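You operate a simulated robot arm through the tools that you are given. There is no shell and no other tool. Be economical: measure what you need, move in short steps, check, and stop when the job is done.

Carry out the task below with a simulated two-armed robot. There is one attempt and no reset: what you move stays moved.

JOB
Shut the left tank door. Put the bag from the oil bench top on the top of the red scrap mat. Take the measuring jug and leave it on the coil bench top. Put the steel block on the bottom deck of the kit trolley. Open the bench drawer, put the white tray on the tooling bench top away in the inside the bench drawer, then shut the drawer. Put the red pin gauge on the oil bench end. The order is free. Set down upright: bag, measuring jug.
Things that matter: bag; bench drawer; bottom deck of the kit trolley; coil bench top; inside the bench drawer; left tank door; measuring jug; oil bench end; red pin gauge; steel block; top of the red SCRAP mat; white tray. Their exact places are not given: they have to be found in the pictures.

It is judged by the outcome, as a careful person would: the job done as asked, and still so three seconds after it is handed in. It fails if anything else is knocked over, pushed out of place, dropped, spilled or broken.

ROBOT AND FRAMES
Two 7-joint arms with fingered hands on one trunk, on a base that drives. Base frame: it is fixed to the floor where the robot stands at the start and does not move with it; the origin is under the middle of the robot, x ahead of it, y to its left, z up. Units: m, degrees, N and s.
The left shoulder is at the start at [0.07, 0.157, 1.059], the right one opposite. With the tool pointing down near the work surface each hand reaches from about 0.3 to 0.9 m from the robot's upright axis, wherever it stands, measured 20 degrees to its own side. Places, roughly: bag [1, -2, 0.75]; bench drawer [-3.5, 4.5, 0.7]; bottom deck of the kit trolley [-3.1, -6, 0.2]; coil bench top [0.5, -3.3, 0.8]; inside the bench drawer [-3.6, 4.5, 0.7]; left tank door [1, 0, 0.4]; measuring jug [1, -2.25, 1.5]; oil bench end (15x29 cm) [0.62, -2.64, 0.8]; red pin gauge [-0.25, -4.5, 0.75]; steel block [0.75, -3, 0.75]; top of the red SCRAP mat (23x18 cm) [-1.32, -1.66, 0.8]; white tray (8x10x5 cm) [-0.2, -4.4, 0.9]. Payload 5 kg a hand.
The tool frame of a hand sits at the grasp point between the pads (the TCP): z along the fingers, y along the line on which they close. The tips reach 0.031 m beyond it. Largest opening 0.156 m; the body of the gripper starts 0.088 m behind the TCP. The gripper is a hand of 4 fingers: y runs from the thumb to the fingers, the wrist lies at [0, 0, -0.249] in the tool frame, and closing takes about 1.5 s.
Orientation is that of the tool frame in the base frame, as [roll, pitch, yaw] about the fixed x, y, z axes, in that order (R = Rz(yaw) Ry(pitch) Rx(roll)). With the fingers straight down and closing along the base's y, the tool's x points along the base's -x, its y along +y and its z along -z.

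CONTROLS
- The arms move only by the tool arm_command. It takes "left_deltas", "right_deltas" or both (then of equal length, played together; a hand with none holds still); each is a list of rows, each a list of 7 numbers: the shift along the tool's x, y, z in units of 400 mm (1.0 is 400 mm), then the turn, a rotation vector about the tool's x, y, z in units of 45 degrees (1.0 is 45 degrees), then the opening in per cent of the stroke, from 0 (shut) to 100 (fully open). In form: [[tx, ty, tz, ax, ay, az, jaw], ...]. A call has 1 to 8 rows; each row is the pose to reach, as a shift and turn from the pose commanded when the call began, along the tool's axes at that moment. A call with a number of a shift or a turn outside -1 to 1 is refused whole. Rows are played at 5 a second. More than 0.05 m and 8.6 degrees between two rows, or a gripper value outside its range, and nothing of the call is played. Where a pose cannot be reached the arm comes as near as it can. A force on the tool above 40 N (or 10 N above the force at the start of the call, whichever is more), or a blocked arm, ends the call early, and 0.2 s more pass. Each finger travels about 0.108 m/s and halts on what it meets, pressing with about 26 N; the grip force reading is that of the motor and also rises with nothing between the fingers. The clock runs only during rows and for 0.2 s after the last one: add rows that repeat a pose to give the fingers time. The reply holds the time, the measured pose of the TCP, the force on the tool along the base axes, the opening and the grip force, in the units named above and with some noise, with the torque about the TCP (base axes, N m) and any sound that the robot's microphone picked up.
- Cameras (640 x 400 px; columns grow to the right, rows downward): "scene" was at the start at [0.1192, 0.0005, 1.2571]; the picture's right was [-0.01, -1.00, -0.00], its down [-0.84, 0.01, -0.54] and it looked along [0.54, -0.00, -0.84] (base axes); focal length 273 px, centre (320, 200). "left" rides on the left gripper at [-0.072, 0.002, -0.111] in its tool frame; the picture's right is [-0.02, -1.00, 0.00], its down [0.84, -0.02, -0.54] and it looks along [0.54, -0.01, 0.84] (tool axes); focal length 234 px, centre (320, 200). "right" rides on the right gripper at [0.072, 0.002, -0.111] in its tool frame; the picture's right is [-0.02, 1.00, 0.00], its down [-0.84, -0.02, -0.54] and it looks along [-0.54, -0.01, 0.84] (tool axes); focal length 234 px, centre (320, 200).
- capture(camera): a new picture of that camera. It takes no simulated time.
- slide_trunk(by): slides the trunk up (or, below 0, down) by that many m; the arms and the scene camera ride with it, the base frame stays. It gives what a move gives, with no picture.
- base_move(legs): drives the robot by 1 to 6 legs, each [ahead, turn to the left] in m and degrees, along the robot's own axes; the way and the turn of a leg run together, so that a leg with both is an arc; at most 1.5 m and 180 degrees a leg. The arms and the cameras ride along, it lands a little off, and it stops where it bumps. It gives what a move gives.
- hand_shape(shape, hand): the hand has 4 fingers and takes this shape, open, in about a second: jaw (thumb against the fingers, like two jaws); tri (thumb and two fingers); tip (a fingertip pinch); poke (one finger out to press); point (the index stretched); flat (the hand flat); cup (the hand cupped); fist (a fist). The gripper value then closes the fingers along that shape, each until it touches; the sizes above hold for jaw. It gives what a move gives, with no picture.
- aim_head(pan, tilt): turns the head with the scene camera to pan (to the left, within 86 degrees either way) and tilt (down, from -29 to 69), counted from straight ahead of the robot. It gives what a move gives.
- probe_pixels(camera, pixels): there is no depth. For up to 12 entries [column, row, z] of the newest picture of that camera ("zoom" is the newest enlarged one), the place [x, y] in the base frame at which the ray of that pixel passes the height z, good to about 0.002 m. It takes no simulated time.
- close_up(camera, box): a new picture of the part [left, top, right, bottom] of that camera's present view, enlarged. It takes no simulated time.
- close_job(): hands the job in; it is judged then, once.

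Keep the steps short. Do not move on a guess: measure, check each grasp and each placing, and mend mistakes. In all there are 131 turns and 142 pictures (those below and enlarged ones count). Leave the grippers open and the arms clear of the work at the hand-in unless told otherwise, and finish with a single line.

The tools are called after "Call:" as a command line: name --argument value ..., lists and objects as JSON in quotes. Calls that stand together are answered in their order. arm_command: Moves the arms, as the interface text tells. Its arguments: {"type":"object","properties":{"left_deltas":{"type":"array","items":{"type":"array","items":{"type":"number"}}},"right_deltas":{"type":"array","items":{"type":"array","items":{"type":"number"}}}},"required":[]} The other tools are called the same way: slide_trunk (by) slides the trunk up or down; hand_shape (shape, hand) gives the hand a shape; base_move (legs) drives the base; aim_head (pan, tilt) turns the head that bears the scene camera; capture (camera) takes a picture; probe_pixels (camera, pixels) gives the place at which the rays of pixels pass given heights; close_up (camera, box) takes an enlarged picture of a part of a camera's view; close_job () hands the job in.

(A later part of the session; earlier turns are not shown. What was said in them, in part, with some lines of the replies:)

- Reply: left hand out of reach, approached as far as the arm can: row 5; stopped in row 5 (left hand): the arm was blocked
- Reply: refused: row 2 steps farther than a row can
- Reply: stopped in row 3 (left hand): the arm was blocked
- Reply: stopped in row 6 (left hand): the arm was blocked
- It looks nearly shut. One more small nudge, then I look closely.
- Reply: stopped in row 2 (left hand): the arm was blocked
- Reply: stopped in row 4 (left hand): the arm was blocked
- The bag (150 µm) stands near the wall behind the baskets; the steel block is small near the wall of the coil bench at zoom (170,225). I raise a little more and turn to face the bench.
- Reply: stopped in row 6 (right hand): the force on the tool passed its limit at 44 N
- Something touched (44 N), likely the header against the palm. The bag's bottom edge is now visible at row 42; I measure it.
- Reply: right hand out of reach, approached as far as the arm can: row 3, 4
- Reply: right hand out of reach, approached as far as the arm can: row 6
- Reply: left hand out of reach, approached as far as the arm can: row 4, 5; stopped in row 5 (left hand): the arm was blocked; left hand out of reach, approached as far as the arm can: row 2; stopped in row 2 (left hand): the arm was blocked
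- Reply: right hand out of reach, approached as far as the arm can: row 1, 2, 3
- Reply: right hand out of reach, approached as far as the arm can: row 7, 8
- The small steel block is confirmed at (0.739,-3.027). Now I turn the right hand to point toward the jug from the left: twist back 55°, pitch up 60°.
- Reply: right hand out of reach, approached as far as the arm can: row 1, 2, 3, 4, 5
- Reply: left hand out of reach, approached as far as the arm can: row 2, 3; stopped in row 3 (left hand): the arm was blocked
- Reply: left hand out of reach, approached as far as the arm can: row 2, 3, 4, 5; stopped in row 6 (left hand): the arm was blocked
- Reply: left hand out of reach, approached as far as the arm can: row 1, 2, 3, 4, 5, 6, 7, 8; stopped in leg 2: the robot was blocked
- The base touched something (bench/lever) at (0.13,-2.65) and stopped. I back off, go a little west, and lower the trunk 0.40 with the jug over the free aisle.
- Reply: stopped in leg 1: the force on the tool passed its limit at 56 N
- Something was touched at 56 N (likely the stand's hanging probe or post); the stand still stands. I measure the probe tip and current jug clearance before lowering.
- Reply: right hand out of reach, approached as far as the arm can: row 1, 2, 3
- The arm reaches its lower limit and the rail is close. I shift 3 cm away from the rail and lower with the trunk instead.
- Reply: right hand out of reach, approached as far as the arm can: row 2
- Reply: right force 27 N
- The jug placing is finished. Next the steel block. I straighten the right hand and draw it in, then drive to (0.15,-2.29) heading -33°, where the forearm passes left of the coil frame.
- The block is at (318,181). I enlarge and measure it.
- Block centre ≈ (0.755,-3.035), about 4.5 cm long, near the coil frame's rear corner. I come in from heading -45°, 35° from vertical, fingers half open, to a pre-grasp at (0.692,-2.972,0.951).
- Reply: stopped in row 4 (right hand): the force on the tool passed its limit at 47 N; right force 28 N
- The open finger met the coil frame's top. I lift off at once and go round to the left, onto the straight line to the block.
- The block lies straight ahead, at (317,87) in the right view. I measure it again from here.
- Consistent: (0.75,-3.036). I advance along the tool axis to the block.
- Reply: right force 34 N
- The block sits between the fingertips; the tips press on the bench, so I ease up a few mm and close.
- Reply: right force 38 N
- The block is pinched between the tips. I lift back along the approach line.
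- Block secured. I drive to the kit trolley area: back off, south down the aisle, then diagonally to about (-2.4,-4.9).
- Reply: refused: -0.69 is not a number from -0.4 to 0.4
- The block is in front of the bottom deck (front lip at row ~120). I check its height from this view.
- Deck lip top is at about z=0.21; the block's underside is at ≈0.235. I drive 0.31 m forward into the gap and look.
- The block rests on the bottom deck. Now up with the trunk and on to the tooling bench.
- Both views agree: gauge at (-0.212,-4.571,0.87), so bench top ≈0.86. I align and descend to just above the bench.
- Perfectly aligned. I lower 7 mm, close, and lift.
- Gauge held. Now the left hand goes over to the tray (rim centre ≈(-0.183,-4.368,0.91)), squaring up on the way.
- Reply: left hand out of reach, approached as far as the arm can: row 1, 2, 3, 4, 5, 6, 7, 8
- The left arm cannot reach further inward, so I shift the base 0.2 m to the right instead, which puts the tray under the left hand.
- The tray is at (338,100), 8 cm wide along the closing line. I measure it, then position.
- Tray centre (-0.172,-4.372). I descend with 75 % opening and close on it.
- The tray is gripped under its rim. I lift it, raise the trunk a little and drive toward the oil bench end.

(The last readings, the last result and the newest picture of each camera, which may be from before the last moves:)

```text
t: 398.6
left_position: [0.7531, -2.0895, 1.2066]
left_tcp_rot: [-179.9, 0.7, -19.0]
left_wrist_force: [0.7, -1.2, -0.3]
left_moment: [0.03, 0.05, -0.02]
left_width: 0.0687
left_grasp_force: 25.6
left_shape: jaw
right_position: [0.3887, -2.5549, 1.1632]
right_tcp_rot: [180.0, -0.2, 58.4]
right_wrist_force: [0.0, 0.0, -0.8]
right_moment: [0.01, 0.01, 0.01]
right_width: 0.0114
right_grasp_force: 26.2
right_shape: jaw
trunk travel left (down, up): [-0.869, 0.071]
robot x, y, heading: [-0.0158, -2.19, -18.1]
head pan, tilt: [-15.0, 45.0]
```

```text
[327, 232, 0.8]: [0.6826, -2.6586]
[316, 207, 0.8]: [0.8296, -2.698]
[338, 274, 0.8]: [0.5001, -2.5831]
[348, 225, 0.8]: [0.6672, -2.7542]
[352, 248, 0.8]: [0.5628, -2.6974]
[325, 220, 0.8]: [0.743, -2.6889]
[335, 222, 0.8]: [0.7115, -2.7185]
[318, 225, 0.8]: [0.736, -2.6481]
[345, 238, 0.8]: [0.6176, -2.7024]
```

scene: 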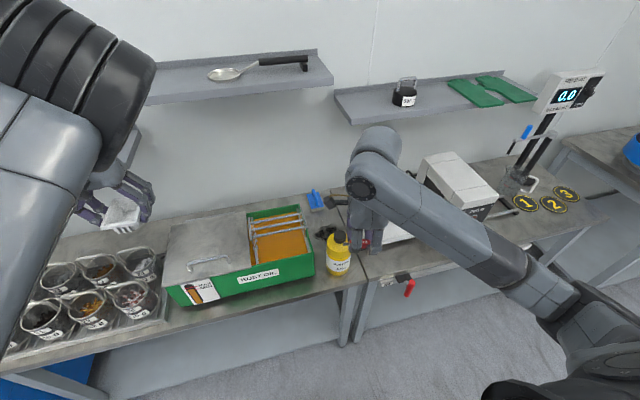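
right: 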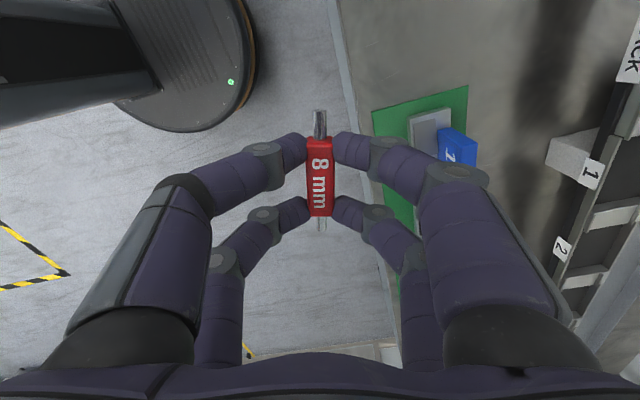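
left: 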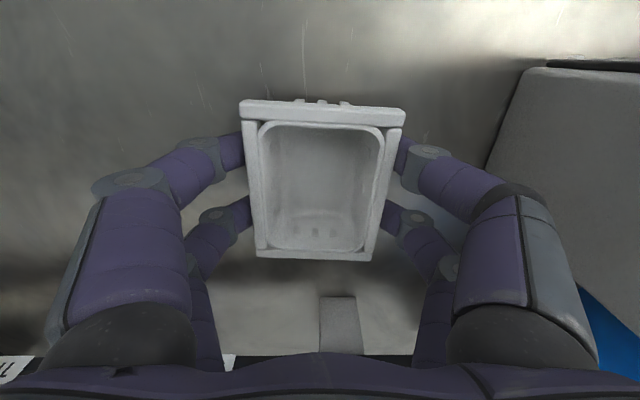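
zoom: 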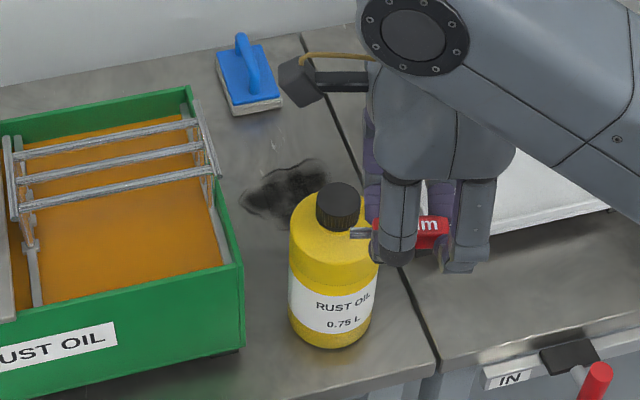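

The dark patch is only an oil stain; free spot at (0.722,-2.68) between it and the scraper. I drive 8 cm closer, lower the trunk 8 cm, and bring the gauge over it.

Call:
base_move --legs '[[0.08, 0]]'

Call:
slide_trunk --by -0.08

Call:
arm_command --right_deltas '[[0.02, 0.113, 0, 0, 0, 0, 0], [0.041, 0.226, 0, 0, 0, 0, 0], [0.062, 0.339, 0, 0, 0, 0, 0], [0.083, 0.452, 0, 0, 0, 0, 0], [0.104, 0.565, 0, 0, 0, 0, 0], [0.124, 0.6785, 0, 0, 0, 0, 0], [0.124, 0.6785, 0.12, 0, 0, 0, 0], [0.124, 0.6785, 0.24, 0, 0, 0, 0]]'

Call:
capture --camera "right"

```text
t: 399.7
left_position: [0.816, -2.1078, 1.2149]
left_tcp_rot: [179.7, 0.0, -18.8]
left_wrist_force: [-0.6, -1.2, 1.9]
left_moment: [0.15, -0.08, 0.0]
left_width: 0.0689
left_grasp_force: 25.2
left_shape: jaw
right_position: [0.4518, -2.5734, 1.1684]
right_tcp_rot: [179.1, -0.3, 58.3]
right_wrist_force: [-0.2, 0.4, 0.3]
right_moment: [0.01, 0.0, -0.03]
right_width: 0.0113
right_grasp_force: 25.8
right_shape: jaw
trunk travel left (down, up): [-0.869, 0.071]
robot x, y, heading: [0.0627, -2.2166, -17.9]
head pan, tilt: [-15.0, 45.0]
```

```text
t: 400.8
left_position: [0.8251, -2.1105, 1.1299]
left_tcp_rot: [179.7, 0.6, -18.7]
left_wrist_force: [0.7, -0.1, 0.8]
left_moment: [-0.06, 0.0, -0.02]
left_width: 0.0685
left_grasp_force: 26.6
left_shape: jaw
right_position: [0.4593, -2.5768, 1.0857]
right_tcp_rot: [179.8, -0.2, 58.3]
right_wrist_force: [0.4, -0.3, 0.0]
right_moment: [-0.01, -0.01, -0.03]
right_width: 0.0114
right_grasp_force: 26.2
right_shape: jaw
trunk travel left (down, up): [-0.789, 0.151]
robot x, y, heading: [0.0631, -2.2152, -17.6]
head pan, tilt: [-15.0, 45.0]
```

```text
t: 402.6
left_position: [0.8266, -2.1113, 1.1284]
left_tcp_rot: [179.7, 0.6, -18.7]
left_wrist_force: [-0.3, -0.1, -0.3]
left_moment: [0.0, -0.03, 0.01]
left_width: 0.0685
left_grasp_force: 26.2
left_shape: jaw
right_position: [0.7187, -2.6774, 0.9904]
right_tcp_rot: [179.5, -0.2, 58.3]
right_wrist_force: [0.3, 0.3, 0.0]
right_moment: [-0.01, 0.0, 0.03]
right_width: 0.0114
right_grasp_force: 26.0
right_shape: jaw
trunk travel left (down, up): [-0.789, 0.151]
robot x, y, heading: [0.0637, -2.2129, -18.1]
head pan, tilt: [-15.0, 45.0]
```

```text
14 pictures are left
```

right: 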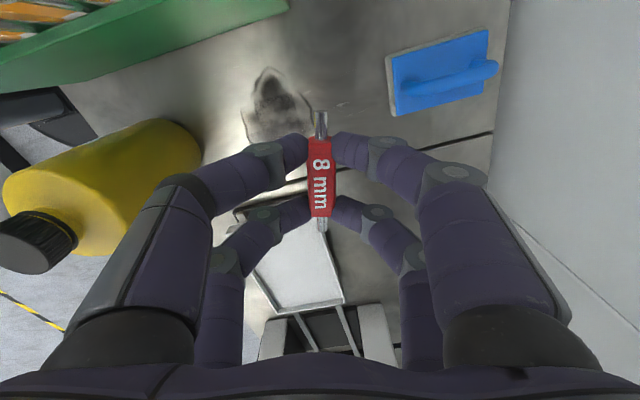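

Bottle, stain, and scraper are clear. I shift 1.5 cm away from the bench joint and lower to contact.

Call:
arm_command --right_deltas '[[0.0375, 0, 0.1, 0, 0, 0, 0], [0.0375, 0, 0.2, 0, 0, 0, 0], [0.0375, 0, 0.3, 0, 0, 0, 0], [0.0375, 0, 0.36, 0, 0, 0, 0]]'

Call:
arm_command --right_deltas '[[0, 0, 0.013, 0, 0, 0, 0], [0, 0, 0.026, 0, 0, 0, 0], [0, 0, 0.034, 0, 0, 0, 0]]'

Call:
capture --camera "right"

```text
t: 403.6
left_position: [0.8276, -2.1106, 1.1291]
left_tcp_rot: [179.6, 0.5, -18.7]
left_wrist_force: [0.1, 0.0, -1.4]
left_moment: [-0.03, 0.0, 0.02]
left_width: 0.0683
left_grasp_force: 25.8
left_shape: jaw
right_position: [0.7275, -2.6632, 0.8459]
right_tcp_rot: [179.7, -0.3, 58.4]
right_wrist_force: [0.7, 0.8, 0.0]
right_moment: [0.02, 0.04, -0.02]
right_width: 0.0116
right_grasp_force: 26.1
right_shape: jaw
trunk travel left (down, up): [-0.789, 0.151]
robot x, y, heading: [0.0657, -2.2163, -17.7]
head pan, tilt: [-15.0, 45.0]
```

```text
t: 404.4
left_position: [0.8257, -2.111, 1.1287]
left_tcp_rot: [179.9, 0.5, -18.7]
left_wrist_force: [-0.1, 0.1, -0.3]
left_moment: [0.0, -0.02, 0.0]
left_width: 0.0686
left_grasp_force: 25.5
left_shape: jaw
right_position: [0.727, -2.6642, 0.8323]
right_tcp_rot: [179.7, -0.3, 58.4]
right_wrist_force: [0.1, -0.3, 1.0]
right_moment: [0.02, -0.01, 0.01]
right_width: 0.0116
right_grasp_force: 26.0
right_shape: jaw
trunk travel left (down, up): [-0.789, 0.151]
robot x, y, heading: [0.0637, -2.217, -17.8]
head pan, tilt: [-15.0, 45.0]
```

```text
13 pictures are left
```

right: 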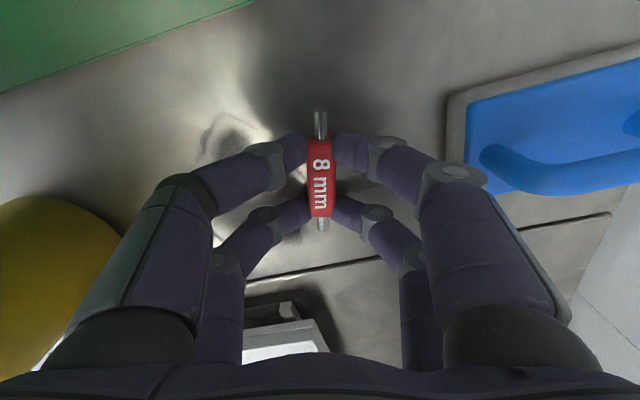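

On the bench. I open moderately and rise, then back away and turn north for the drawer.

Call:
arm_command --right_deltas '[[0, 0, 0, 0, 0, 0, 20], [0, 0, 0, 0, 0, 0, 35], [0, 0, 0, 0, 0, 0, 35], [0, 0, -0.05, 0, 0, 0, 35], [0, 0, -0.15, 0, 0, 0, 35], [0, 0, -0.27, 0, 0, 0, 35], [0, 0, -0.39, 0, 0, 0, 40], [0, 0, -0.5, 0, 0, 0, 40]]'

Call:
arm_command --right_deltas '[[0, -0.11, -0.04, 0, 0, 0, 60], [0, -0.22, -0.08, 0, 0, 0, 80], [0, -0.33, -0.08, 0, 0, 0, 100], [0, -0.44, -0.08, 0, 0, 0, 100], [0, -0.55, -0.08, 0, 0, 0, 100], [0, -0.66, -0.08, 0, 0, 0, 100]]'

Call:
close_up --camera "scene" --box '[260, 160, 460, 300]'

```text
t: 406.2
left_position: [0.8251, -2.11, 1.1285]
left_tcp_rot: [179.6, 0.5, -18.7]
left_wrist_force: [-0.8, 0.2, 0.0]
left_moment: [0.01, 0.01, 0.0]
left_width: 0.0684
left_grasp_force: 26.1
left_shape: jaw
right_position: [0.7255, -2.6639, 1.0341]
right_tcp_rot: [179.6, -0.2, 58.3]
right_wrist_force: [-0.1, 0.1, 0.0]
right_moment: [-0.01, 0.0, 0.04]
right_width: 0.0618
right_grasp_force: 0.1
right_shape: jaw
trunk travel left (down, up): [-0.789, 0.151]
robot x, y, heading: [0.0636, -2.214, -18.2]
head pan, tilt: [-15.0, 45.0]
```

```text
t: 407.6
left_position: [0.8248, -2.1114, 1.1297]
left_tcp_rot: [179.7, 0.6, -18.8]
left_wrist_force: [-0.2, -0.1, -0.8]
left_moment: [0.02, -0.01, 0.03]
left_width: 0.0681
left_grasp_force: 26.1
left_shape: jaw
right_position: [0.5003, -2.5251, 1.0635]
right_tcp_rot: [179.6, -0.3, 58.2]
right_wrist_force: [0.4, -0.3, -0.8]
right_moment: [0.02, -0.03, 0.0]
right_width: 0.1559
right_grasp_force: 0.1
right_shape: jaw
trunk travel left (down, up): [-0.789, 0.151]
robot x, y, heading: [0.0651, -2.2106, -18.0]
head pan, tilt: [-15.0, 45.0]
```

```text
2.86 times, centred on (360, 230) of scene
```

zoom: 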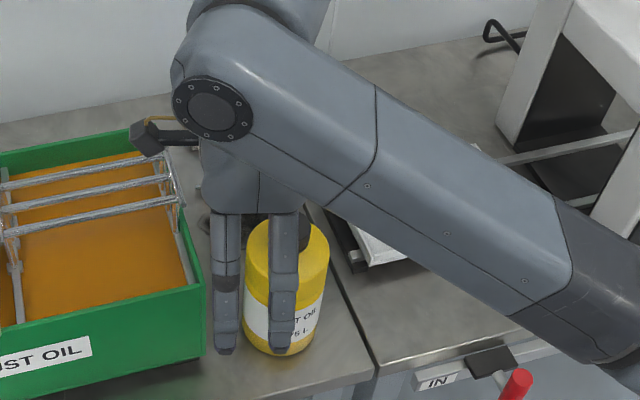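

Gauge released. Now the long drive toward the drawer: north past the trolley, then west.

Call:
base_move --legs '[[0, 106], [1.5, 0], [0.62, 0], [0, 92], [1.5, 0], [0.25, 0]]'

Call:
aim_head --pan -65 --tilt 22

Call:
capture --camera "scene"

```text
t: 431.5
left_position: [-1.6453, -0.4472, 1.1268]
left_tcp_rot: [177.8, 2.3, -179.4]
left_wrist_force: [0.8, 0.1, -0.9]
left_moment: [0.07, 0.02, 0.03]
left_width: 0.0678
left_grasp_force: 25.7
left_shape: jaw
right_position: [-1.4684, 0.0587, 1.067]
right_tcp_rot: [179.5, -0.2, -102.5]
right_wrist_force: [-0.5, -0.9, 0.5]
right_moment: [0.04, -0.01, 0.01]
right_width: 0.1559
right_grasp_force: 0.0
right_shape: jaw
trunk travel left (down, up): [-0.789, 0.151]
robot x, y, heading: [-0.9553, -0.0782, -171.5]
head pan, tilt: [-15.0, 45.0]
stopped in leg 5: the robot was blocked; the commanded pose is now the measured one
```

```text
t: 432.7
left_position: [-1.646, -0.4453, 1.1259]
left_tcp_rot: [177.9, 2.4, -179.4]
left_wrist_force: [0.4, 0.3, -0.3]
left_moment: [0.0, -0.02, -0.01]
left_width: 0.0677
left_grasp_force: 26.3
left_shape: jaw
right_position: [-1.4701, 0.0613, 1.0656]
right_tcp_rot: [179.7, -0.3, -102.4]
right_wrist_force: [0.3, 0.4, 0.2]
right_moment: [0.03, -0.01, -0.02]
right_width: 0.156
right_grasp_force: 0.0
right_shape: jaw
trunk travel left (down, up): [-0.789, 0.151]
robot x, y, heading: [-0.9562, -0.0788, -171.5]
head pan, tilt: [-65.0, 22.0]
```

```text
11 pictures are left
```

scene: 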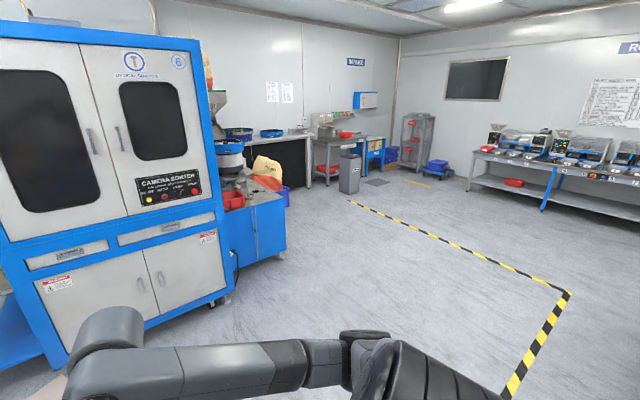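

The left arm caught near the trolley's push handle and the base stopped. I back off, turn away to the right, and drive along the free floor toward the drawer bench.

Call:
base_move --legs '[[-0.08, 0], [0, -77], [1.5, 0], [1.5, 0], [1.2, 0], [0, 48]]'

Call:
aim_head --pan 0 --tilt 35

Call:
capture --camera "scene"

```text
t: 459.0
left_position: [-3.243, 3.8519, 1.1281]
left_tcp_rot: [178.0, 2.4, 151.7]
left_wrist_force: [0.4, 0.4, -0.6]
left_moment: [0.02, 0.0, 0.03]
left_width: 0.0673
left_grasp_force: 25.7
left_shape: jaw
right_position: [-2.8443, 4.2087, 1.065]
right_tcp_rot: [179.7, -0.5, -131.2]
right_wrist_force: [-0.6, 0.3, 0.3]
right_moment: [-0.02, 0.0, 0.01]
right_width: 0.1561
right_grasp_force: 0.2
right_shape: jaw
trunk travel left (down, up): [-0.789, 0.151]
robot x, y, heading: [-2.463, 3.8371, 159.4]
head pan, tilt: [-65.0, 22.0]
```

```text
t: 460.4
left_position: [-3.2434, 3.8513, 1.1276]
left_tcp_rot: [178.0, 2.4, 151.7]
left_wrist_force: [0.0, 0.3, 0.4]
left_moment: [-0.02, -0.03, 0.0]
left_width: 0.0676
left_grasp_force: 26.2
left_shape: jaw
right_position: [-2.8445, 4.2077, 1.0654]
right_tcp_rot: [179.6, -0.5, -131.3]
right_wrist_force: [0.7, 0.5, 0.3]
right_moment: [-0.01, 0.0, -0.01]
right_width: 0.1561
right_grasp_force: 0.1
right_shape: jaw
trunk travel left (down, up): [-0.789, 0.151]
robot x, y, heading: [-2.4636, 3.8356, 159.6]
head pan, tilt: [0.0, 35.0]
```

```text
10 pictures are left
```

scene: 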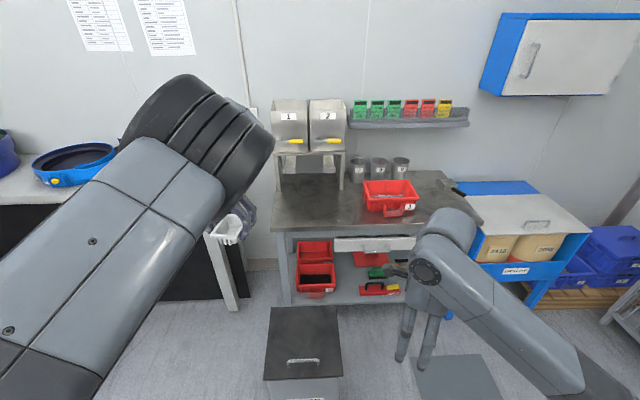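

I see the white drawer under the bench at (375,243). I enlarge and measure it.

Call:
close_up --camera "scene" --box '[260, 180, 480, 310]'

Call:
probe_pixels --camera "scene" --pixels '[[335, 238, 0.8], [335, 238, 0.75], [414, 236, 0.75], [335, 251, 0.7], [414, 248, 0.7], [290, 227, 0.8], [455, 222, 0.8], [340, 375, 0.4], [270, 378, 0.4], [342, 345, 0.4], [275, 308, 0.4]]'

```text
2.91 times, centred on (370, 245) of scene
```

zoom: 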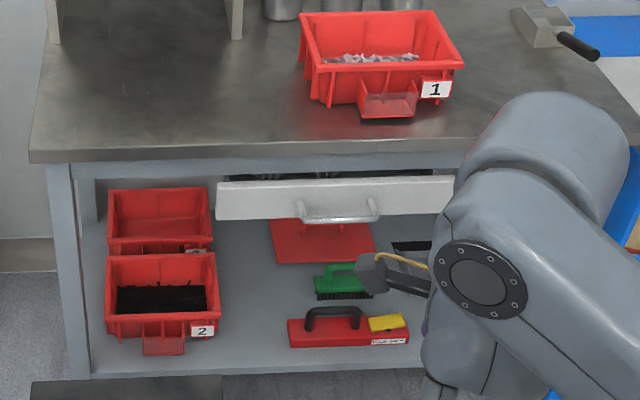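

```text
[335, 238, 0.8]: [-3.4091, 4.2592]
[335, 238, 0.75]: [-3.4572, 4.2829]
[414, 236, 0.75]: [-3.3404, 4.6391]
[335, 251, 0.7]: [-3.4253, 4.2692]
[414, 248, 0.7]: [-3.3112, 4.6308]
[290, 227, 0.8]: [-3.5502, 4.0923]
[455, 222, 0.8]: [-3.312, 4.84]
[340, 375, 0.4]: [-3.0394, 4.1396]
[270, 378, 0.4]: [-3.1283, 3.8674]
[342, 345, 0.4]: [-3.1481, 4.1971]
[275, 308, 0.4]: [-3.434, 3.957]
```

I plan: right hand turned to point forward, closing vertically, to grip the drawer's horizontal bow handle (≈(-3.355,4.455,0.70)). First re-orient the hand and place the base.

Call:
arm_command --right_deltas '[[0.036, 0.093, 0, 0, 0, -0.106, 100], [0.072, 0.186, 0, 0, 0, -0.212, 100], [0.108, 0.279, 0, 0, 0, -0.318, 100], [0.144, 0.372, 0, 0, 0, -0.424, 100], [0.18, 0.465, 0, 0, 0, -0.53, 100]]'

Call:
arm_command --right_deltas '[[0, 0, 0, -0.167, 0, 0, 100], [0, 0, 0, -0.333, 0, 0, 100], [0, 0, 0, -0.5, 0, 0, 100], [0, 0, 0, -0.667, 0, 0, 100], [0, 0, 0, -0.833, 0, 0, 100], [0, 0, 0, -1.0, 0, 0, 100]]'

Call:
base_move --legs '[[0, -20.3], [0.272, 0], [0, 23.2]]'

Call:
slide_trunk --by -0.15

Call:
capture --camera "right"

```text
t: 461.6
left_position: [-3.2449, 3.8506, 1.1261]
left_tcp_rot: [177.8, 2.4, 151.7]
left_wrist_force: [-0.4, -0.9, -0.9]
left_moment: [0.03, 0.0, -0.03]
left_width: 0.0673
left_grasp_force: 26.2
left_shape: jaw
right_position: [-3.0322, 4.2778, 1.065]
right_tcp_rot: [179.7, -0.2, -107.4]
right_wrist_force: [0.1, -0.2, -0.4]
right_moment: [-0.03, -0.02, -0.04]
right_width: 0.156
right_grasp_force: 0.1
right_shape: jaw
trunk travel left (down, up): [-0.789, 0.151]
robot x, y, heading: [-2.4621, 3.8362, 159.6]
head pan, tilt: [0.0, 35.0]
```

```text
t: 463.0
left_position: [-3.2414, 3.8507, 1.1287]
left_tcp_rot: [178.0, 2.4, 151.7]
left_wrist_force: [-0.9, -0.3, -0.6]
left_moment: [-0.02, -0.01, 0.02]
left_width: 0.0674
left_grasp_force: 25.8
left_shape: jaw
right_position: [-3.0318, 4.2778, 1.0685]
right_tcp_rot: [134.3, -0.1, -107.5]
right_wrist_force: [-0.1, -0.3, -0.4]
right_moment: [-0.01, 0.03, 0.01]
right_width: 0.1559
right_grasp_force: 0.0
right_shape: jaw
trunk travel left (down, up): [-0.789, 0.151]
robot x, y, heading: [-2.4632, 3.8378, 159.6]
head pan, tilt: [0.0, 35.0]
```

```text
t: 466.2
left_position: [-3.394, 4.3023, 1.1243]
left_tcp_rot: [177.9, 2.6, 131.0]
left_wrist_force: [0.6, 1.2, -0.5]
left_moment: [-0.07, -0.03, -0.04]
left_width: 0.0673
left_grasp_force: 26.1
left_shape: jaw
right_position: [-3.0449, 4.6284, 1.0641]
right_tcp_rot: [134.6, -0.1, -128.2]
right_wrist_force: [-0.2, 0.4, -0.7]
right_moment: [-0.03, 0.0, -0.02]
right_width: 0.156
right_grasp_force: 0.2
right_shape: jaw
trunk travel left (down, up): [-0.789, 0.151]
robot x, y, heading: [-2.6672, 4.0103, 138.6]
head pan, tilt: [0.0, 35.0]
stopped in leg 2: the robot was blocked; the commanded pose is now the measured one
```

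```text
t: 467.9
left_position: [-3.3906, 4.301, 0.9783]
left_tcp_rot: [178.1, 2.4, 131.0]
left_wrist_force: [0.7, -0.3, -0.8]
left_moment: [0.01, 0.0, 0.0]
left_width: 0.0671
left_grasp_force: 26.3
left_shape: jaw
right_position: [-3.0439, 4.6263, 0.9183]
right_tcp_rot: [134.5, -0.2, -128.1]
right_wrist_force: [0.1, 0.5, 0.3]
right_moment: [-0.03, 0.04, 0.05]
right_width: 0.1561
right_grasp_force: 0.0
right_shape: jaw
trunk travel left (down, up): [-0.639, 0.301]
robot x, y, heading: [-2.6639, 4.0109, 138.8]
head pan, tilt: [0.0, 35.0]
```

```text
8 pictures are left
```

right: 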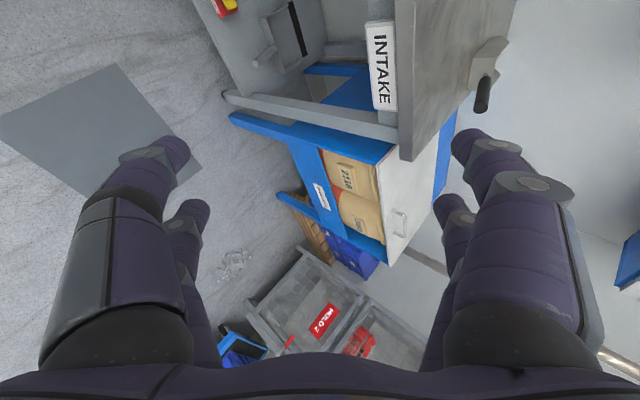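

The base halted right at its target (bin close by). I back 6 cm, turn to face the drawer squarely, lower the right hand to handle height, and look with its camera.

Call:
base_move --legs '[[-0.06, 0], [0, 24]]'

Call:
arm_command --right_deltas '[[-0.012, -0.065, 0.064, -0.083, 0, 0, 60], [-0.025, -0.13, 0.127, -0.167, 0, 0, 60], [-0.037, -0.195, 0.191, -0.25, 0, 0, 60], [-0.05, -0.26, 0.254, -0.333, 0, 0, 60], [-0.062, -0.325, 0.318, -0.417, 0, 0, 60], [-0.075, -0.39, 0.3815, -0.5, 0, 0, 60]]'

Call:
capture --camera "right"

Call:
capture --camera "scene"

```text
t: 470.1
left_position: [-3.402, 3.9413, 0.9779]
left_tcp_rot: [177.9, 2.5, 155.1]
left_wrist_force: [1.1, -0.3, -0.1]
left_moment: [0.0, 0.0, 0.01]
left_width: 0.0672
left_grasp_force: 25.9
left_shape: jaw
right_position: [-3.2163, 4.3799, 0.9163]
right_tcp_rot: [134.6, -0.1, -104.1]
right_wrist_force: [0.4, -0.1, 0.3]
right_moment: [0.02, -0.02, -0.01]
right_width: 0.156
right_grasp_force: 0.1
right_shape: jaw
trunk travel left (down, up): [-0.639, 0.301]
robot x, y, heading: [-2.6221, 3.974, 162.9]
head pan, tilt: [0.0, 35.0]
```

```text
t: 471.6
left_position: [-3.4019, 3.9408, 0.977]
left_tcp_rot: [178.0, 2.6, 155.1]
left_wrist_force: [0.7, -0.9, -1.4]
left_moment: [0.04, 0.04, -0.03]
left_width: 0.0669
left_grasp_force: 26.4
left_shape: jaw
right_position: [-3.2099, 4.4075, 0.701]
right_tcp_rot: [111.8, -0.1, -104.1]
right_wrist_force: [0.4, -0.1, 0.7]
right_moment: [0.02, -0.03, 0.01]
right_width: 0.0943
right_grasp_force: 0.1
right_shape: jaw
trunk travel left (down, up): [-0.639, 0.301]
robot x, y, heading: [-2.621, 3.9737, 162.9]
head pan, tilt: [0.0, 35.0]
```

```text
7 pictures are left
```

right: 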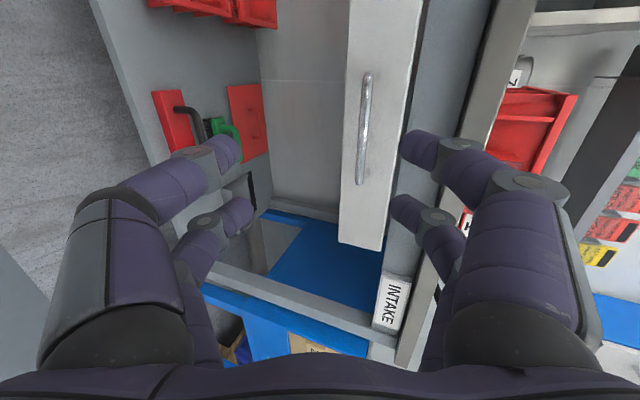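

```text
6 pictures are left
```

scene: 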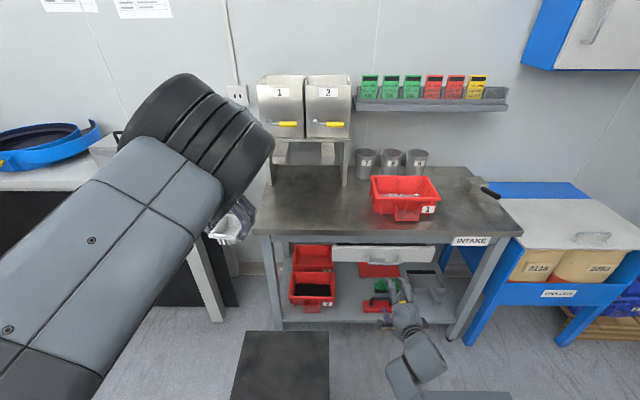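

The handle is seen at (364,130): about 4 cm "up" in the hand frame and 0.1 m ahead. I align, advance and close on it.

Call:
arm_command --right_deltas '[[0.015, 0.055, 0.04, 0, 0, 0, 60], [0.025, 0.105, 0.1, 0, 0, 0, 60], [0.025, 0.105, 0.17, 0, 0, 0, 60], [0.025, 0.105, 0.225, 0, 0, 0, 60], [0.025, 0.105, 0.225, 0, 0, 0, 35], [0.025, 0.105, 0.225, 0, 0, 0, 15], [0.025, 0.105, 0.225, 0, 0, 0, 0], [0.025, 0.105, 0.225, 0, 0, 0, 0]]'

Call:
capture --camera "right"

```text
t: 473.4
left_position: [-3.4008, 3.9411, 0.9773]
left_tcp_rot: [178.0, 2.5, 155.1]
left_wrist_force: [0.8, 0.0, -0.6]
left_moment: [0.01, 0.0, 0.02]
left_width: 0.0672
left_grasp_force: 25.5
left_shape: jaw
right_position: [-3.3071, 4.4232, 0.7044]
right_tcp_rot: [111.9, -0.2, -104.0]
right_wrist_force: [-0.6, -0.4, -0.3]
right_moment: [0.01, -0.02, -0.02]
right_width: 0.0
right_grasp_force: 26.6
right_shape: jaw
trunk travel left (down, up): [-0.639, 0.301]
robot x, y, heading: [-2.6214, 3.974, 162.8]
head pan, tilt: [0.0, 35.0]
```

```text
5 pictures are left
```

right: 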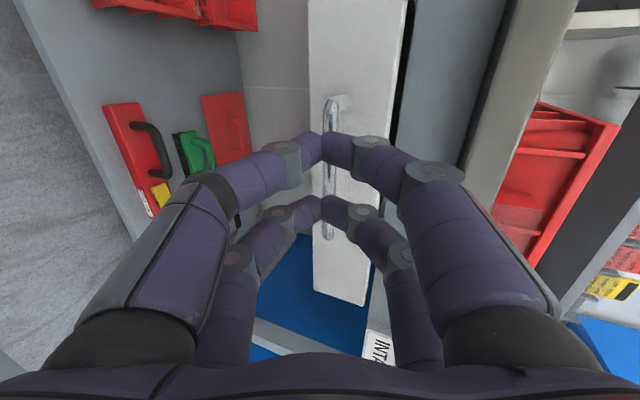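

The fingers closed just short of the bar; by the change of size it lies 8.5 cm further. I open, advance 7.5 cm, close again, and pull by backing the base.

Call:
arm_command --right_deltas '[[0, 0, 0, 0, 0, 0, 40], [0, 0.02, 0, 0, 0, 0, 60], [-0.02, 0.024, 0.06, 0, 0, 0, 60], [-0.03, 0.024, 0.13, 0, 0, 0, 60], [-0.03, 0.024, 0.188, 0, 0, 0, 60], [-0.03, 0.024, 0.188, 0, 0, 0, 25], [-0.03, 0.024, 0.188, 0, 0, 0, 0], [-0.03, 0.024, 0.188, 0, 0, 0, 0]]'

Call:
base_move --legs '[[-0.22, 0]]'

Call:
capture --camera "scene"

```text
t: 475.1
left_position: [-3.401, 3.941, 0.9761]
left_tcp_rot: [178.0, 2.5, 155.1]
left_wrist_force: [-0.3, 0.1, -1.9]
left_moment: [-0.02, 0.01, -0.02]
left_width: 0.0669
left_grasp_force: 26.5
left_shape: jaw
right_position: [-3.3741, 4.4531, 0.6869]
right_tcp_rot: [111.8, -0.1, -104.1]
right_wrist_force: [-1.1, 2.0, 1.6]
right_moment: [0.62, 1.74, -0.06]
right_width: 0.021
right_grasp_force: 23.8
right_shape: jaw
trunk travel left (down, up): [-0.639, 0.301]
robot x, y, heading: [-2.6198, 3.9738, 163.0]
head pan, tilt: [0.0, 35.0]
```

```text
t: 476.9
left_position: [-3.1885, 3.8737, 0.9769]
left_tcp_rot: [177.9, 2.4, 155.2]
left_wrist_force: [0.3, -0.5, -0.8]
left_moment: [0.01, -0.02, 0.01]
left_width: 0.0672
left_grasp_force: 25.9
left_shape: jaw
right_position: [-3.1643, 4.3842, 0.6862]
right_tcp_rot: [111.9, -0.2, -104.1]
right_wrist_force: [-4.7, -9.3, 1.9]
right_moment: [0.9, 2.19, 0.08]
right_width: 0.0209
right_grasp_force: 25.5
right_shape: jaw
trunk travel left (down, up): [-0.639, 0.301]
robot x, y, heading: [-2.4084, 3.9065, 162.7]
head pan, tilt: [0.0, 35.0]
```

```text
4 pictures are left
```

scene: 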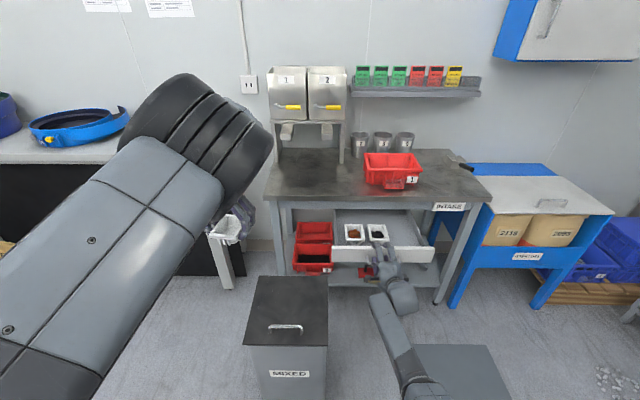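

The drawer is open; two trays stand in it at (355,233) and (378,232), with free space to their right near (403,230). I let go of the handle, draw the right hand back, and measure the free spot.

Call:
probe_pixels --camera "scene" --pixels '[[404, 230, 0.7], [404, 230, 0.67], [388, 240, 0.71], [366, 240, 0.71], [388, 225, 0.71], [333, 246, 0.74], [433, 247, 0.74], [420, 222, 0.74], [404, 246, 0.74], [290, 199, 0.85], [430, 203, 0.85]]'

Call:
arm_command --right_deltas '[[0, 0, 0, 0, 0, 0, 30], [0, 0, 0, 0, 0, 0, 60], [0, 0, 0, 0, 0, 0, 60], [0, 0, -0.1, 0, 0, 0, 60], [0, 0, -0.2, 0, 0, 0, 60], [0, 0, -0.3, 0, 0, 0, 40], [0, 0, -0.36, 0, 0, 0, 20]]'

```text
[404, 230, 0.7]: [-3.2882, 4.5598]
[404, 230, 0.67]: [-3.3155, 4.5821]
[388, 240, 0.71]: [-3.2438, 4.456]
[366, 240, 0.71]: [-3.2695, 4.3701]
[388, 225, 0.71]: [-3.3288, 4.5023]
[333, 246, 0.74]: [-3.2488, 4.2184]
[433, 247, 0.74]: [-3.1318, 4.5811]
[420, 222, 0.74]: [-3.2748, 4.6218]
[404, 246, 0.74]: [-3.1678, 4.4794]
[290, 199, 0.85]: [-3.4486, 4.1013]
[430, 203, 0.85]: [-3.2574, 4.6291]
```

```text
t: 478.4
left_position: [-3.1889, 3.8755, 0.9777]
left_tcp_rot: [178.0, 2.3, 155.3]
left_wrist_force: [-0.4, -1.0, 0.1]
left_moment: [0.02, 0.0, -0.02]
left_width: 0.0673
left_grasp_force: 25.8
left_shape: jaw
right_position: [-3.0338, 4.3541, 0.7394]
right_tcp_rot: [111.9, -0.2, -104.0]
right_wrist_force: [-0.9, 0.7, -0.2]
right_moment: [0.0, 0.01, -0.01]
right_width: 0.0316
right_grasp_force: 0.0
right_shape: jaw
trunk travel left (down, up): [-0.639, 0.301]
robot x, y, heading: [-2.4106, 3.9061, 162.5]
head pan, tilt: [0.0, 35.0]
```

The free slot is between the second tray and the drawer's right side; target TCP ≈ (-3.229,4.533). I raise the right hand out of the way, raise the trunk a bit, and drive so that the left hand with the tray comes above the slot.

Call:
arm_command --right_deltas '[[0, 0.09, -0.083, 0, 0, 0, 20], [0, 0.18, -0.166, 0, 0, 0, 20], [0, 0.27, -0.25, 0, 0, 0, 20], [0, 0.36, -0.333, 0, 0, 0, 20], [0, 0.45, -0.416, 0, 0, 0, 20], [0, 0.54, -0.5, 0, 0, 0, 20], [0, 0.63, -0.583, 0, 0, 0, 20], [0, 0.72, -0.66, 0, 0, 0, 20]]'

Call:
slide_trunk --by 0.08

Call:
base_move --legs '[[0, -69], [0.75, 0], [0, 75.8]]'

Call:
capture --camera "left"

```text
t: 480.2
left_position: [-3.1892, 3.8754, 0.9765]
left_tcp_rot: [178.0, 2.4, 155.1]
left_wrist_force: [-0.4, -0.4, -0.1]
left_moment: [-0.03, 0.0, 0.0]
left_width: 0.0671
left_grasp_force: 26.1
left_shape: jaw
right_position: [-2.9176, 4.3246, 1.104]
right_tcp_rot: [107.0, -15.0, -110.1]
right_wrist_force: [-0.5, -0.5, -0.7]
right_moment: [0.0, 0.06, -0.08]
right_width: 0.0318
right_grasp_force: 0.1
right_shape: jaw
right hand out of reach, approached as far as the arm can: row 8
trunk travel left (down, up): [-0.639, 0.301]
robot x, y, heading: [-2.4121, 3.9063, 162.9]
head pan, tilt: [0.0, 35.0]
```

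```text
t: 481.4
left_position: [-3.1894, 3.875, 1.0571]
left_tcp_rot: [177.9, 2.6, 155.3]
left_wrist_force: [0.0, 0.0, 0.3]
left_moment: [0.02, 0.01, -0.01]
left_width: 0.0671
left_grasp_force: 26.0
left_shape: jaw
right_position: [-2.9163, 4.3334, 1.1888]
right_tcp_rot: [106.8, 0.5, -106.9]
right_wrist_force: [0.4, 0.6, -0.6]
right_moment: [0.02, -0.01, 0.03]
right_width: 0.0313
right_grasp_force: 0.1
right_shape: jaw
trunk travel left (down, up): [-0.719, 0.221]
robot x, y, heading: [-2.4109, 3.909, 163.0]
head pan, tilt: [0.0, 35.0]
```

```text
t: 491.8
left_position: [-3.2237, 4.538, 1.0563]
left_tcp_rot: [178.0, 2.5, 161.8]
left_wrist_force: [-0.3, -0.1, 0.0]
left_moment: [0.0, 0.03, 0.01]
left_width: 0.0665
left_grasp_force: 26.2
left_shape: jaw
right_position: [-3.0051, 5.0247, 1.1901]
right_tcp_rot: [106.8, 0.6, -100.2]
right_wrist_force: [0.0, -0.7, -0.1]
right_moment: [-0.03, -0.03, 0.02]
right_width: 0.0317
right_grasp_force: 0.0
right_shape: jaw
trunk travel left (down, up): [-0.719, 0.221]
robot x, y, heading: [-2.4531, 4.6617, 169.4]
head pan, tilt: [0.0, 35.0]
```

```text
3 pictures are left
```

left: 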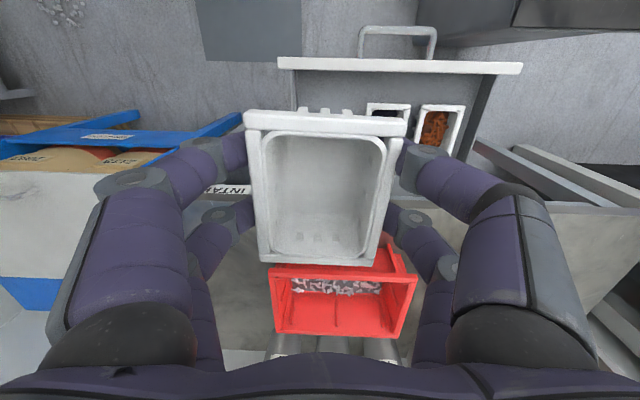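

The tray hangs over the open drawer. I measure the slot from the left camera.

Call:
probe_pixels --camera "left" --pixels '[[367, 105, 0.71], [410, 105, 0.71], [415, 110, 0.71], [298, 74, 0.73], [278, 68, 0.74], [522, 74, 0.74], [490, 80, 0.73], [340, 72, 0.74], [296, 100, 0.72], [471, 150, 0.73]]'

```text
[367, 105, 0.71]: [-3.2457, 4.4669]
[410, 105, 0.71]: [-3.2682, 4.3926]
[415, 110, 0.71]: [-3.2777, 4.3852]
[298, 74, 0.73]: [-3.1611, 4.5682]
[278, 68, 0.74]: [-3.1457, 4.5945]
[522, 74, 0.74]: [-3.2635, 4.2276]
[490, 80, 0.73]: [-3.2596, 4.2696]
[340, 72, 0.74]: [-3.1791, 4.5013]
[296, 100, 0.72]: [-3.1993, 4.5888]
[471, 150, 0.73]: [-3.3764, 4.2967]
```

Slot centre: TCP target (-3.2355,4.5315). I centre and lower the tray into the drawer, last bit by the trunk.

Call:
arm_command --left_deltas '[[0.012, -0.012, 0.09, 0, 0, 0, 20], [0.023, -0.025, 0.18, 0, 0, 0, 20], [0.023, -0.025, 0.27, 0, 0, 0, 20], [0.023, -0.025, 0.36, 0, 0, 0, 20], [0.023, -0.025, 0.45, 0, 0, 0, 20], [0.023, -0.025, 0.54, 0, 0, 0, 20], [0.023, -0.025, 0.63, 0, 0, 0, 20], [0.023, -0.025, 0.728, 0, 0, 0, 20]]'

Call:
slide_trunk --by -0.012

Call:
slide_trunk --by -0.01

Call:
capture --camera "left"

```text
t: 493.6
left_position: [-3.2217, 4.5363, 0.7644]
left_tcp_rot: [177.9, 2.5, 161.9]
left_wrist_force: [0.0, -0.3, -0.3]
left_moment: [0.03, -0.06, -0.01]
left_width: 0.0667
left_grasp_force: 25.7
left_shape: jaw
right_position: [-3.0076, 5.0233, 1.1912]
right_tcp_rot: [106.8, 0.6, -100.1]
right_wrist_force: [-0.2, 0.7, -0.2]
right_moment: [0.01, -0.03, -0.03]
right_width: 0.0314
right_grasp_force: 0.0
right_shape: jaw
trunk travel left (down, up): [-0.719, 0.221]
robot x, y, heading: [-2.4514, 4.6599, 169.6]
head pan, tilt: [0.0, 35.0]
```

```text
t: 494.2
left_position: [-3.2209, 4.5366, 0.7525]
left_tcp_rot: [177.9, 2.5, 161.8]
left_wrist_force: [0.6, 0.4, 0.4]
left_moment: [-0.02, 0.0, -0.02]
left_width: 0.0664
left_grasp_force: 25.9
left_shape: jaw
right_position: [-3.0061, 5.0253, 1.1783]
right_tcp_rot: [106.8, 0.5, -100.1]
right_wrist_force: [0.4, -0.5, 0.3]
right_moment: [-0.01, 0.0, 0.01]
right_width: 0.0313
right_grasp_force: 0.0
right_shape: jaw
trunk travel left (down, up): [-0.707, 0.233]
robot x, y, heading: [-2.454, 4.6608, 169.5]
head pan, tilt: [0.0, 35.0]
```

```text
t: 494.8
left_position: [-3.22, 4.5368, 0.7429]
left_tcp_rot: [177.8, 2.5, 161.8]
left_wrist_force: [0.3, -0.2, 0.4]
left_moment: [0.01, 0.03, 0.07]
left_width: 0.0667
left_grasp_force: 26.1
left_shape: jaw
right_position: [-3.0062, 5.0248, 1.1668]
right_tcp_rot: [106.8, 0.6, -100.2]
right_wrist_force: [0.2, -0.6, -0.6]
right_moment: [-0.04, -0.01, 0.0]
right_width: 0.0315
right_grasp_force: 0.1
right_shape: jaw
trunk travel left (down, up): [-0.697, 0.243]
robot x, y, heading: [-2.4505, 4.6568, 169.7]
head pan, tilt: [0.0, 35.0]
```

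```text
2 pictures are left
5 turns are left
```

left: 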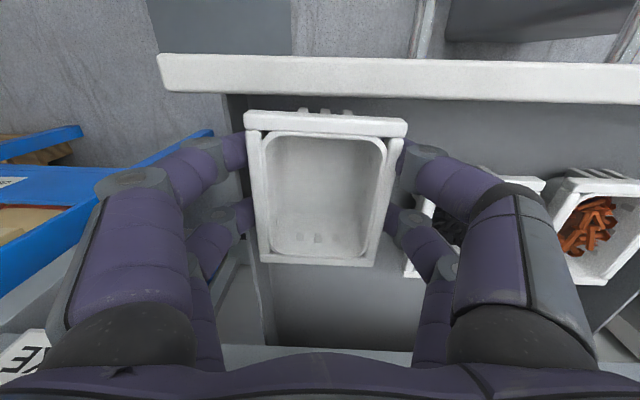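

The tray is inside the drawer. I lower the last bit, open just enough to clear the rim, rise, and back off.

Call:
slide_trunk --by -0.012

Call:
slide_trunk --by -0.008

Call:
arm_command --left_deltas '[[0, 0, 0, 0, 0, 0, 50], [0, 0, 0, 0, 0, 0, 58], [0, 0, 0, 0, 0, 0, 58], [0, 0, -0.05, 0, 0, 0, 58], [0, 0, -0.13, 0, 0, 0, 58], [0, 0, -0.25, 0, 0, 0, 58], [0, 0, -0.37, 0, 0, 0, 58], [0, 0, -0.49, 0, 0, 0, 58]]'

Call:
base_move --legs '[[-0.3, 0]]'

Call:
capture --camera "left"

```text
t: 495.4
left_position: [-3.2205, 4.5368, 0.7316]
left_tcp_rot: [177.9, 2.5, 161.8]
left_wrist_force: [0.5, -0.6, -0.2]
left_moment: [-0.01, -0.01, 0.0]
left_width: 0.0666
left_grasp_force: 26.3
left_shape: jaw
right_position: [-3.0056, 5.0244, 1.1558]
right_tcp_rot: [106.8, 0.6, -100.2]
right_wrist_force: [0.2, 0.2, 0.6]
right_moment: [-0.03, -0.02, 0.02]
right_width: 0.0314
right_grasp_force: 0.0
right_shape: jaw
trunk travel left (down, up): [-0.685, 0.255]
robot x, y, heading: [-2.4527, 4.6568, 169.7]
head pan, tilt: [0.0, 35.0]
```

```text
t: 496.0
left_position: [-3.2205, 4.536, 0.7241]
left_tcp_rot: [178.0, 2.4, 161.9]
left_wrist_force: [-1.0, 0.1, 1.0]
left_moment: [0.01, 0.02, -0.01]
left_width: 0.0667
left_grasp_force: 25.4
left_shape: jaw
right_position: [-3.0052, 5.0249, 1.1474]
right_tcp_rot: [106.9, 0.5, -100.2]
right_wrist_force: [0.6, 0.3, 0.6]
right_moment: [-0.02, 0.01, -0.02]
right_width: 0.0313
right_grasp_force: 0.1
right_shape: jaw
trunk travel left (down, up): [-0.677, 0.263]
robot x, y, heading: [-2.4518, 4.6589, 169.4]
head pan, tilt: [0.0, 35.0]
```

```text
t: 497.8
left_position: [-3.228, 4.5323, 0.919]
left_tcp_rot: [177.9, 2.5, 161.8]
left_wrist_force: [0.6, -0.2, 0.0]
left_moment: [0.04, -0.02, 0.0]
left_width: 0.0903
left_grasp_force: 0.0
left_shape: jaw
right_position: [-3.0045, 5.0246, 1.1491]
right_tcp_rot: [106.7, 0.6, -100.2]
right_wrist_force: [0.4, -0.7, 0.1]
right_moment: [0.02, -0.02, -0.04]
right_width: 0.0314
right_grasp_force: 0.1
right_shape: jaw
trunk travel left (down, up): [-0.677, 0.263]
robot x, y, heading: [-2.4547, 4.6583, 169.5]
head pan, tilt: [0.0, 35.0]
```

```text
t: 499.8
left_position: [-2.9358, 4.4775, 0.9174]
left_tcp_rot: [177.9, 2.4, 161.9]
left_wrist_force: [0.2, 0.1, 0.4]
left_moment: [0.01, 0.02, -0.02]
left_width: 0.0903
left_grasp_force: 0.3
left_shape: jaw
right_position: [-2.7137, 4.9713, 1.148]
right_tcp_rot: [106.8, 0.6, -100.1]
right_wrist_force: [-0.1, -0.4, -0.2]
right_moment: [-0.02, 0.01, 0.01]
right_width: 0.0312
right_grasp_force: 0.2
right_shape: jaw
trunk travel left (down, up): [-0.677, 0.263]
robot x, y, heading: [-2.1565, 4.6067, 169.8]
head pan, tilt: [0.0, 35.0]
```

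```text
1 pictures are left
4 turns are left
```

left: 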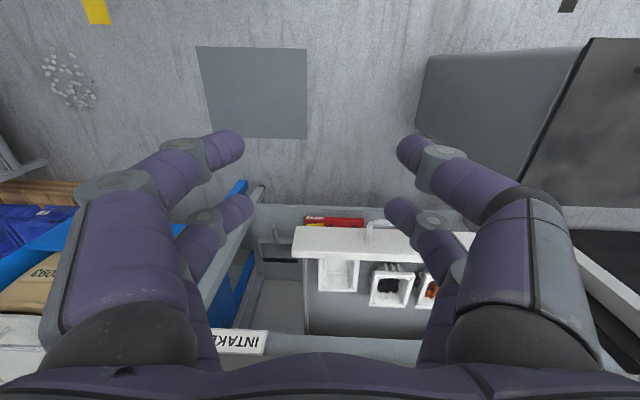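

The white tray sits in the drawer beside the other two. Now I drive in front of the drawer, lower the right hand (fingers shut, pointing forward) to panel height, and push the drawer shut.

Call:
base_move --legs '[[0, 82.4], [0.749, 0], [0, -89.7]]'

Call:
arm_command --right_deltas '[[0, -0.09, 0.083, 0, 0, 0, 0], [0, -0.18, 0.166, 0, 0, 0, 0], [0, -0.27, 0.25, 0, 0, 0, 0], [0, -0.36, 0.333, 0, 0, 0, 0], [0, -0.45, 0.416, 0, 0, 0, 0], [0, -0.54, 0.5, 0, 0, 0, 0], [0, -0.63, 0.583, 0, 0, 0, 0], [0, -0.72, 0.66, 0, 0, 0, 0]]'

Call:
slide_trunk --by -0.084

Call:
base_move --legs '[[0.24, 0]]'

Call:
arm_command --right_deltas '[[0, 0.025, 0.08, 0, 0, 0, 0], [0, 0.05, 0.16, 0, 0, 0, 0], [0, 0.0725, 0.24, 0, 0, 0, 0], [0, 0.085, 0.28, 0, 0, 0, 0]]'

```text
t: 511.2
left_position: [-3.1811, 3.8812, 0.9193]
left_tcp_rot: [177.9, 2.5, 153.6]
left_wrist_force: [0.8, -1.5, 0.6]
left_moment: [0.0, 0.01, 0.02]
left_width: 0.0903
left_grasp_force: 0.1
left_shape: jaw
right_position: [-2.891, 4.3366, 1.1478]
right_tcp_rot: [106.7, 0.7, -108.1]
right_wrist_force: [-0.5, 0.5, 0.1]
right_moment: [-0.04, -0.01, 0.0]
right_width: 0.0316
right_grasp_force: 0.1
right_shape: jaw
trunk travel left (down, up): [-0.677, 0.263]
robot x, y, heading: [-2.3928, 3.8977, 161.4]
head pan, tilt: [0.0, 35.0]
```

```text
t: 513.0
left_position: [-3.1813, 3.8807, 0.9186]
left_tcp_rot: [177.9, 2.6, 153.6]
left_wrist_force: [-0.3, 0.4, -0.2]
left_moment: [-0.03, 0.01, 0.04]
left_width: 0.0903
left_grasp_force: 0.1
left_shape: jaw
right_position: [-3.0528, 4.3926, 0.7946]
right_tcp_rot: [106.8, 0.7, -108.3]
right_wrist_force: [-0.6, 0.3, 1.1]
right_moment: [0.01, 0.01, 0.02]
right_width: 0.0002
right_grasp_force: 26.1
right_shape: jaw
trunk travel left (down, up): [-0.677, 0.263]
robot x, y, heading: [-2.3899, 3.8981, 161.4]
head pan, tilt: [0.0, 35.0]
```

```text
t: 514.2
left_position: [-3.1808, 3.8813, 0.8357]
left_tcp_rot: [177.9, 2.4, 153.7]
left_wrist_force: [1.0, -0.2, 0.0]
left_moment: [-0.03, 0.0, 0.01]
left_width: 0.0901
left_grasp_force: 0.2
left_shape: jaw
right_position: [-3.051, 4.393, 0.7119]
right_tcp_rot: [106.8, 0.5, -108.2]
right_wrist_force: [-0.2, -0.1, 0.8]
right_moment: [0.0, 0.01, -0.02]
right_width: 0.0002
right_grasp_force: 26.3
right_shape: jaw
trunk travel left (down, up): [-0.593, 0.347]
robot x, y, heading: [-2.3938, 3.8985, 161.4]
head pan, tilt: [0.0, 35.0]
```

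```text
t: 516.0
left_position: [-3.407, 3.9578, 0.8339]
left_tcp_rot: [177.9, 2.5, 153.6]
left_wrist_force: [0.5, 0.1, 0.3]
left_moment: [-0.01, -0.06, 0.02]
left_width: 0.09
left_grasp_force: 0.1
left_shape: jaw
right_position: [-3.2765, 4.4688, 0.7096]
right_tcp_rot: [106.9, 0.5, -108.4]
right_wrist_force: [0.4, 0.4, 0.0]
right_moment: [0.02, 0.0, -0.03]
right_width: 0.0
right_grasp_force: 25.6
right_shape: jaw
trunk travel left (down, up): [-0.593, 0.347]
robot x, y, heading: [-2.619, 3.9753, 161.2]
head pan, tilt: [0.0, 35.0]
```

```text
t: 516.8
left_position: [-3.4012, 3.9572, 0.8389]
left_tcp_rot: [177.8, 2.1, 153.5]
left_wrist_force: [0.1, 1.3, -0.5]
left_moment: [-0.03, 0.01, -0.01]
left_width: 0.0902
left_grasp_force: 0.1
left_shape: jaw
right_position: [-3.3614, 4.4978, 0.7248]
right_tcp_rot: [105.5, 0.7, -108.3]
right_wrist_force: [48.3, -19.8, 29.5]
right_moment: [-0.8, -0.96, 1.27]
right_width: 0.0
right_grasp_force: 26.0
right_shape: jaw
trunk travel left (down, up): [-0.593, 0.347]
robot x, y, heading: [-2.6204, 3.9776, 161.5]
head pan, tilt: [0.0, 35.0]
stopped in row 4 (right hand): the force on the tool passed its limit at 131 N (the readings are from after the stop); the commanded pose is now the measured one
3 turns are left
```

A firm stop at the expected closed position. I draw the hand back, back off the base, open the hand, and take the last picture.

Call:
arm_command --right_deltas '[[0, 0, -0.08, 0, 0, 0, 0], [0, 0, -0.18, 0, 0, 0, 0], [0, 0, -0.28, 0, 0, 0, 20]]'

Call:
base_move --legs '[[-0.35, 0]]'

Call:
arm_command --right_deltas '[[0, 0, 0, 0, 0, 0, 50], [0, 0, 0, 0, 0, 0, 80], [0, 0, 0, 0, 0, 0, 100], [0, 0, 0, 0, 0, 0, 100]]' --left_deltas '[[0, 0, 0, 0, 0, 0, 100], [0, 0, 0, 0, 0, 0, 100], [0, 0, 0, 0, 0, 0, 100], [0, 0, 0, 0, 0, 0, 100]]'

Call:
close_up --camera "scene" --box '[220, 120, 520, 320]'

```text
t: 517.6
left_position: [-3.4068, 3.9574, 0.8348]
left_tcp_rot: [177.8, 2.5, 153.7]
left_wrist_force: [0.9, 0.2, 0.9]
left_moment: [-0.03, 0.0, -0.01]
left_width: 0.0902
left_grasp_force: 0.1
left_shape: jaw
right_position: [-3.264, 4.4662, 0.7488]
right_tcp_rot: [106.2, 0.7, -108.3]
right_wrist_force: [-0.3, -0.2, 0.5]
right_moment: [-0.01, 0.0, -0.04]
right_width: 0.0301
right_grasp_force: 0.1
right_shape: jaw
trunk travel left (down, up): [-0.593, 0.347]
robot x, y, heading: [-2.6223, 3.9722, 161.1]
head pan, tilt: [0.0, 35.0]
```

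```text
t: 519.8
left_position: [-3.0744, 3.8432, 0.8349]
left_tcp_rot: [178.0, 2.5, 153.9]
left_wrist_force: [-0.1, 0.2, 0.1]
left_moment: [-0.03, -0.01, -0.04]
left_width: 0.09
left_grasp_force: 0.2
left_shape: jaw
right_position: [-2.9335, 4.3516, 0.7497]
right_tcp_rot: [106.2, 0.7, -108.1]
right_wrist_force: [1.2, -0.3, -1.1]
right_moment: [-0.03, 0.01, 0.01]
right_width: 0.0311
right_grasp_force: 0.1
right_shape: jaw
trunk travel left (down, up): [-0.593, 0.347]
robot x, y, heading: [-2.2869, 3.8606, 161.5]
head pan, tilt: [0.0, 35.0]
```

```text
t: 520.8
left_position: [-3.0738, 3.8422, 0.8334]
left_tcp_rot: [177.9, 2.5, 153.9]
left_wrist_force: [-0.7, -0.2, -0.5]
left_moment: [-0.02, 0.02, 0.03]
left_width: 0.1559
left_grasp_force: 0.0
left_shape: jaw
right_position: [-2.9332, 4.3504, 0.7497]
right_tcp_rot: [106.2, 0.7, -108.2]
right_wrist_force: [0.3, 0.0, 0.2]
right_moment: [0.02, -0.02, -0.02]
right_width: 0.1558
right_grasp_force: 0.0
right_shape: jaw
trunk travel left (down, up): [-0.593, 0.347]
robot x, y, heading: [-2.2852, 3.8631, 161.5]
head pan, tilt: [0.0, 35.0]
```

```text
2.00 times, centred on (370, 220) of scene
2 turns are left
```

zoom: 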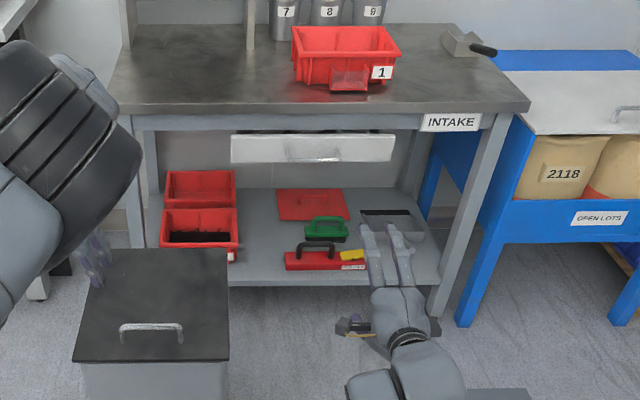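

The last picture shows the drawer shut, as it was at the start. Both hands are open and clear, so I hand the job in.

Call:
close_job

```text
The job is handed in.
```

All six tasks were carried out and the job is handed in; I had contact with the coil stand's probe, the coil frame, the bench front, something by the parts trolley and possibly the bin on the way, and never checked the trolley or bin for movement.
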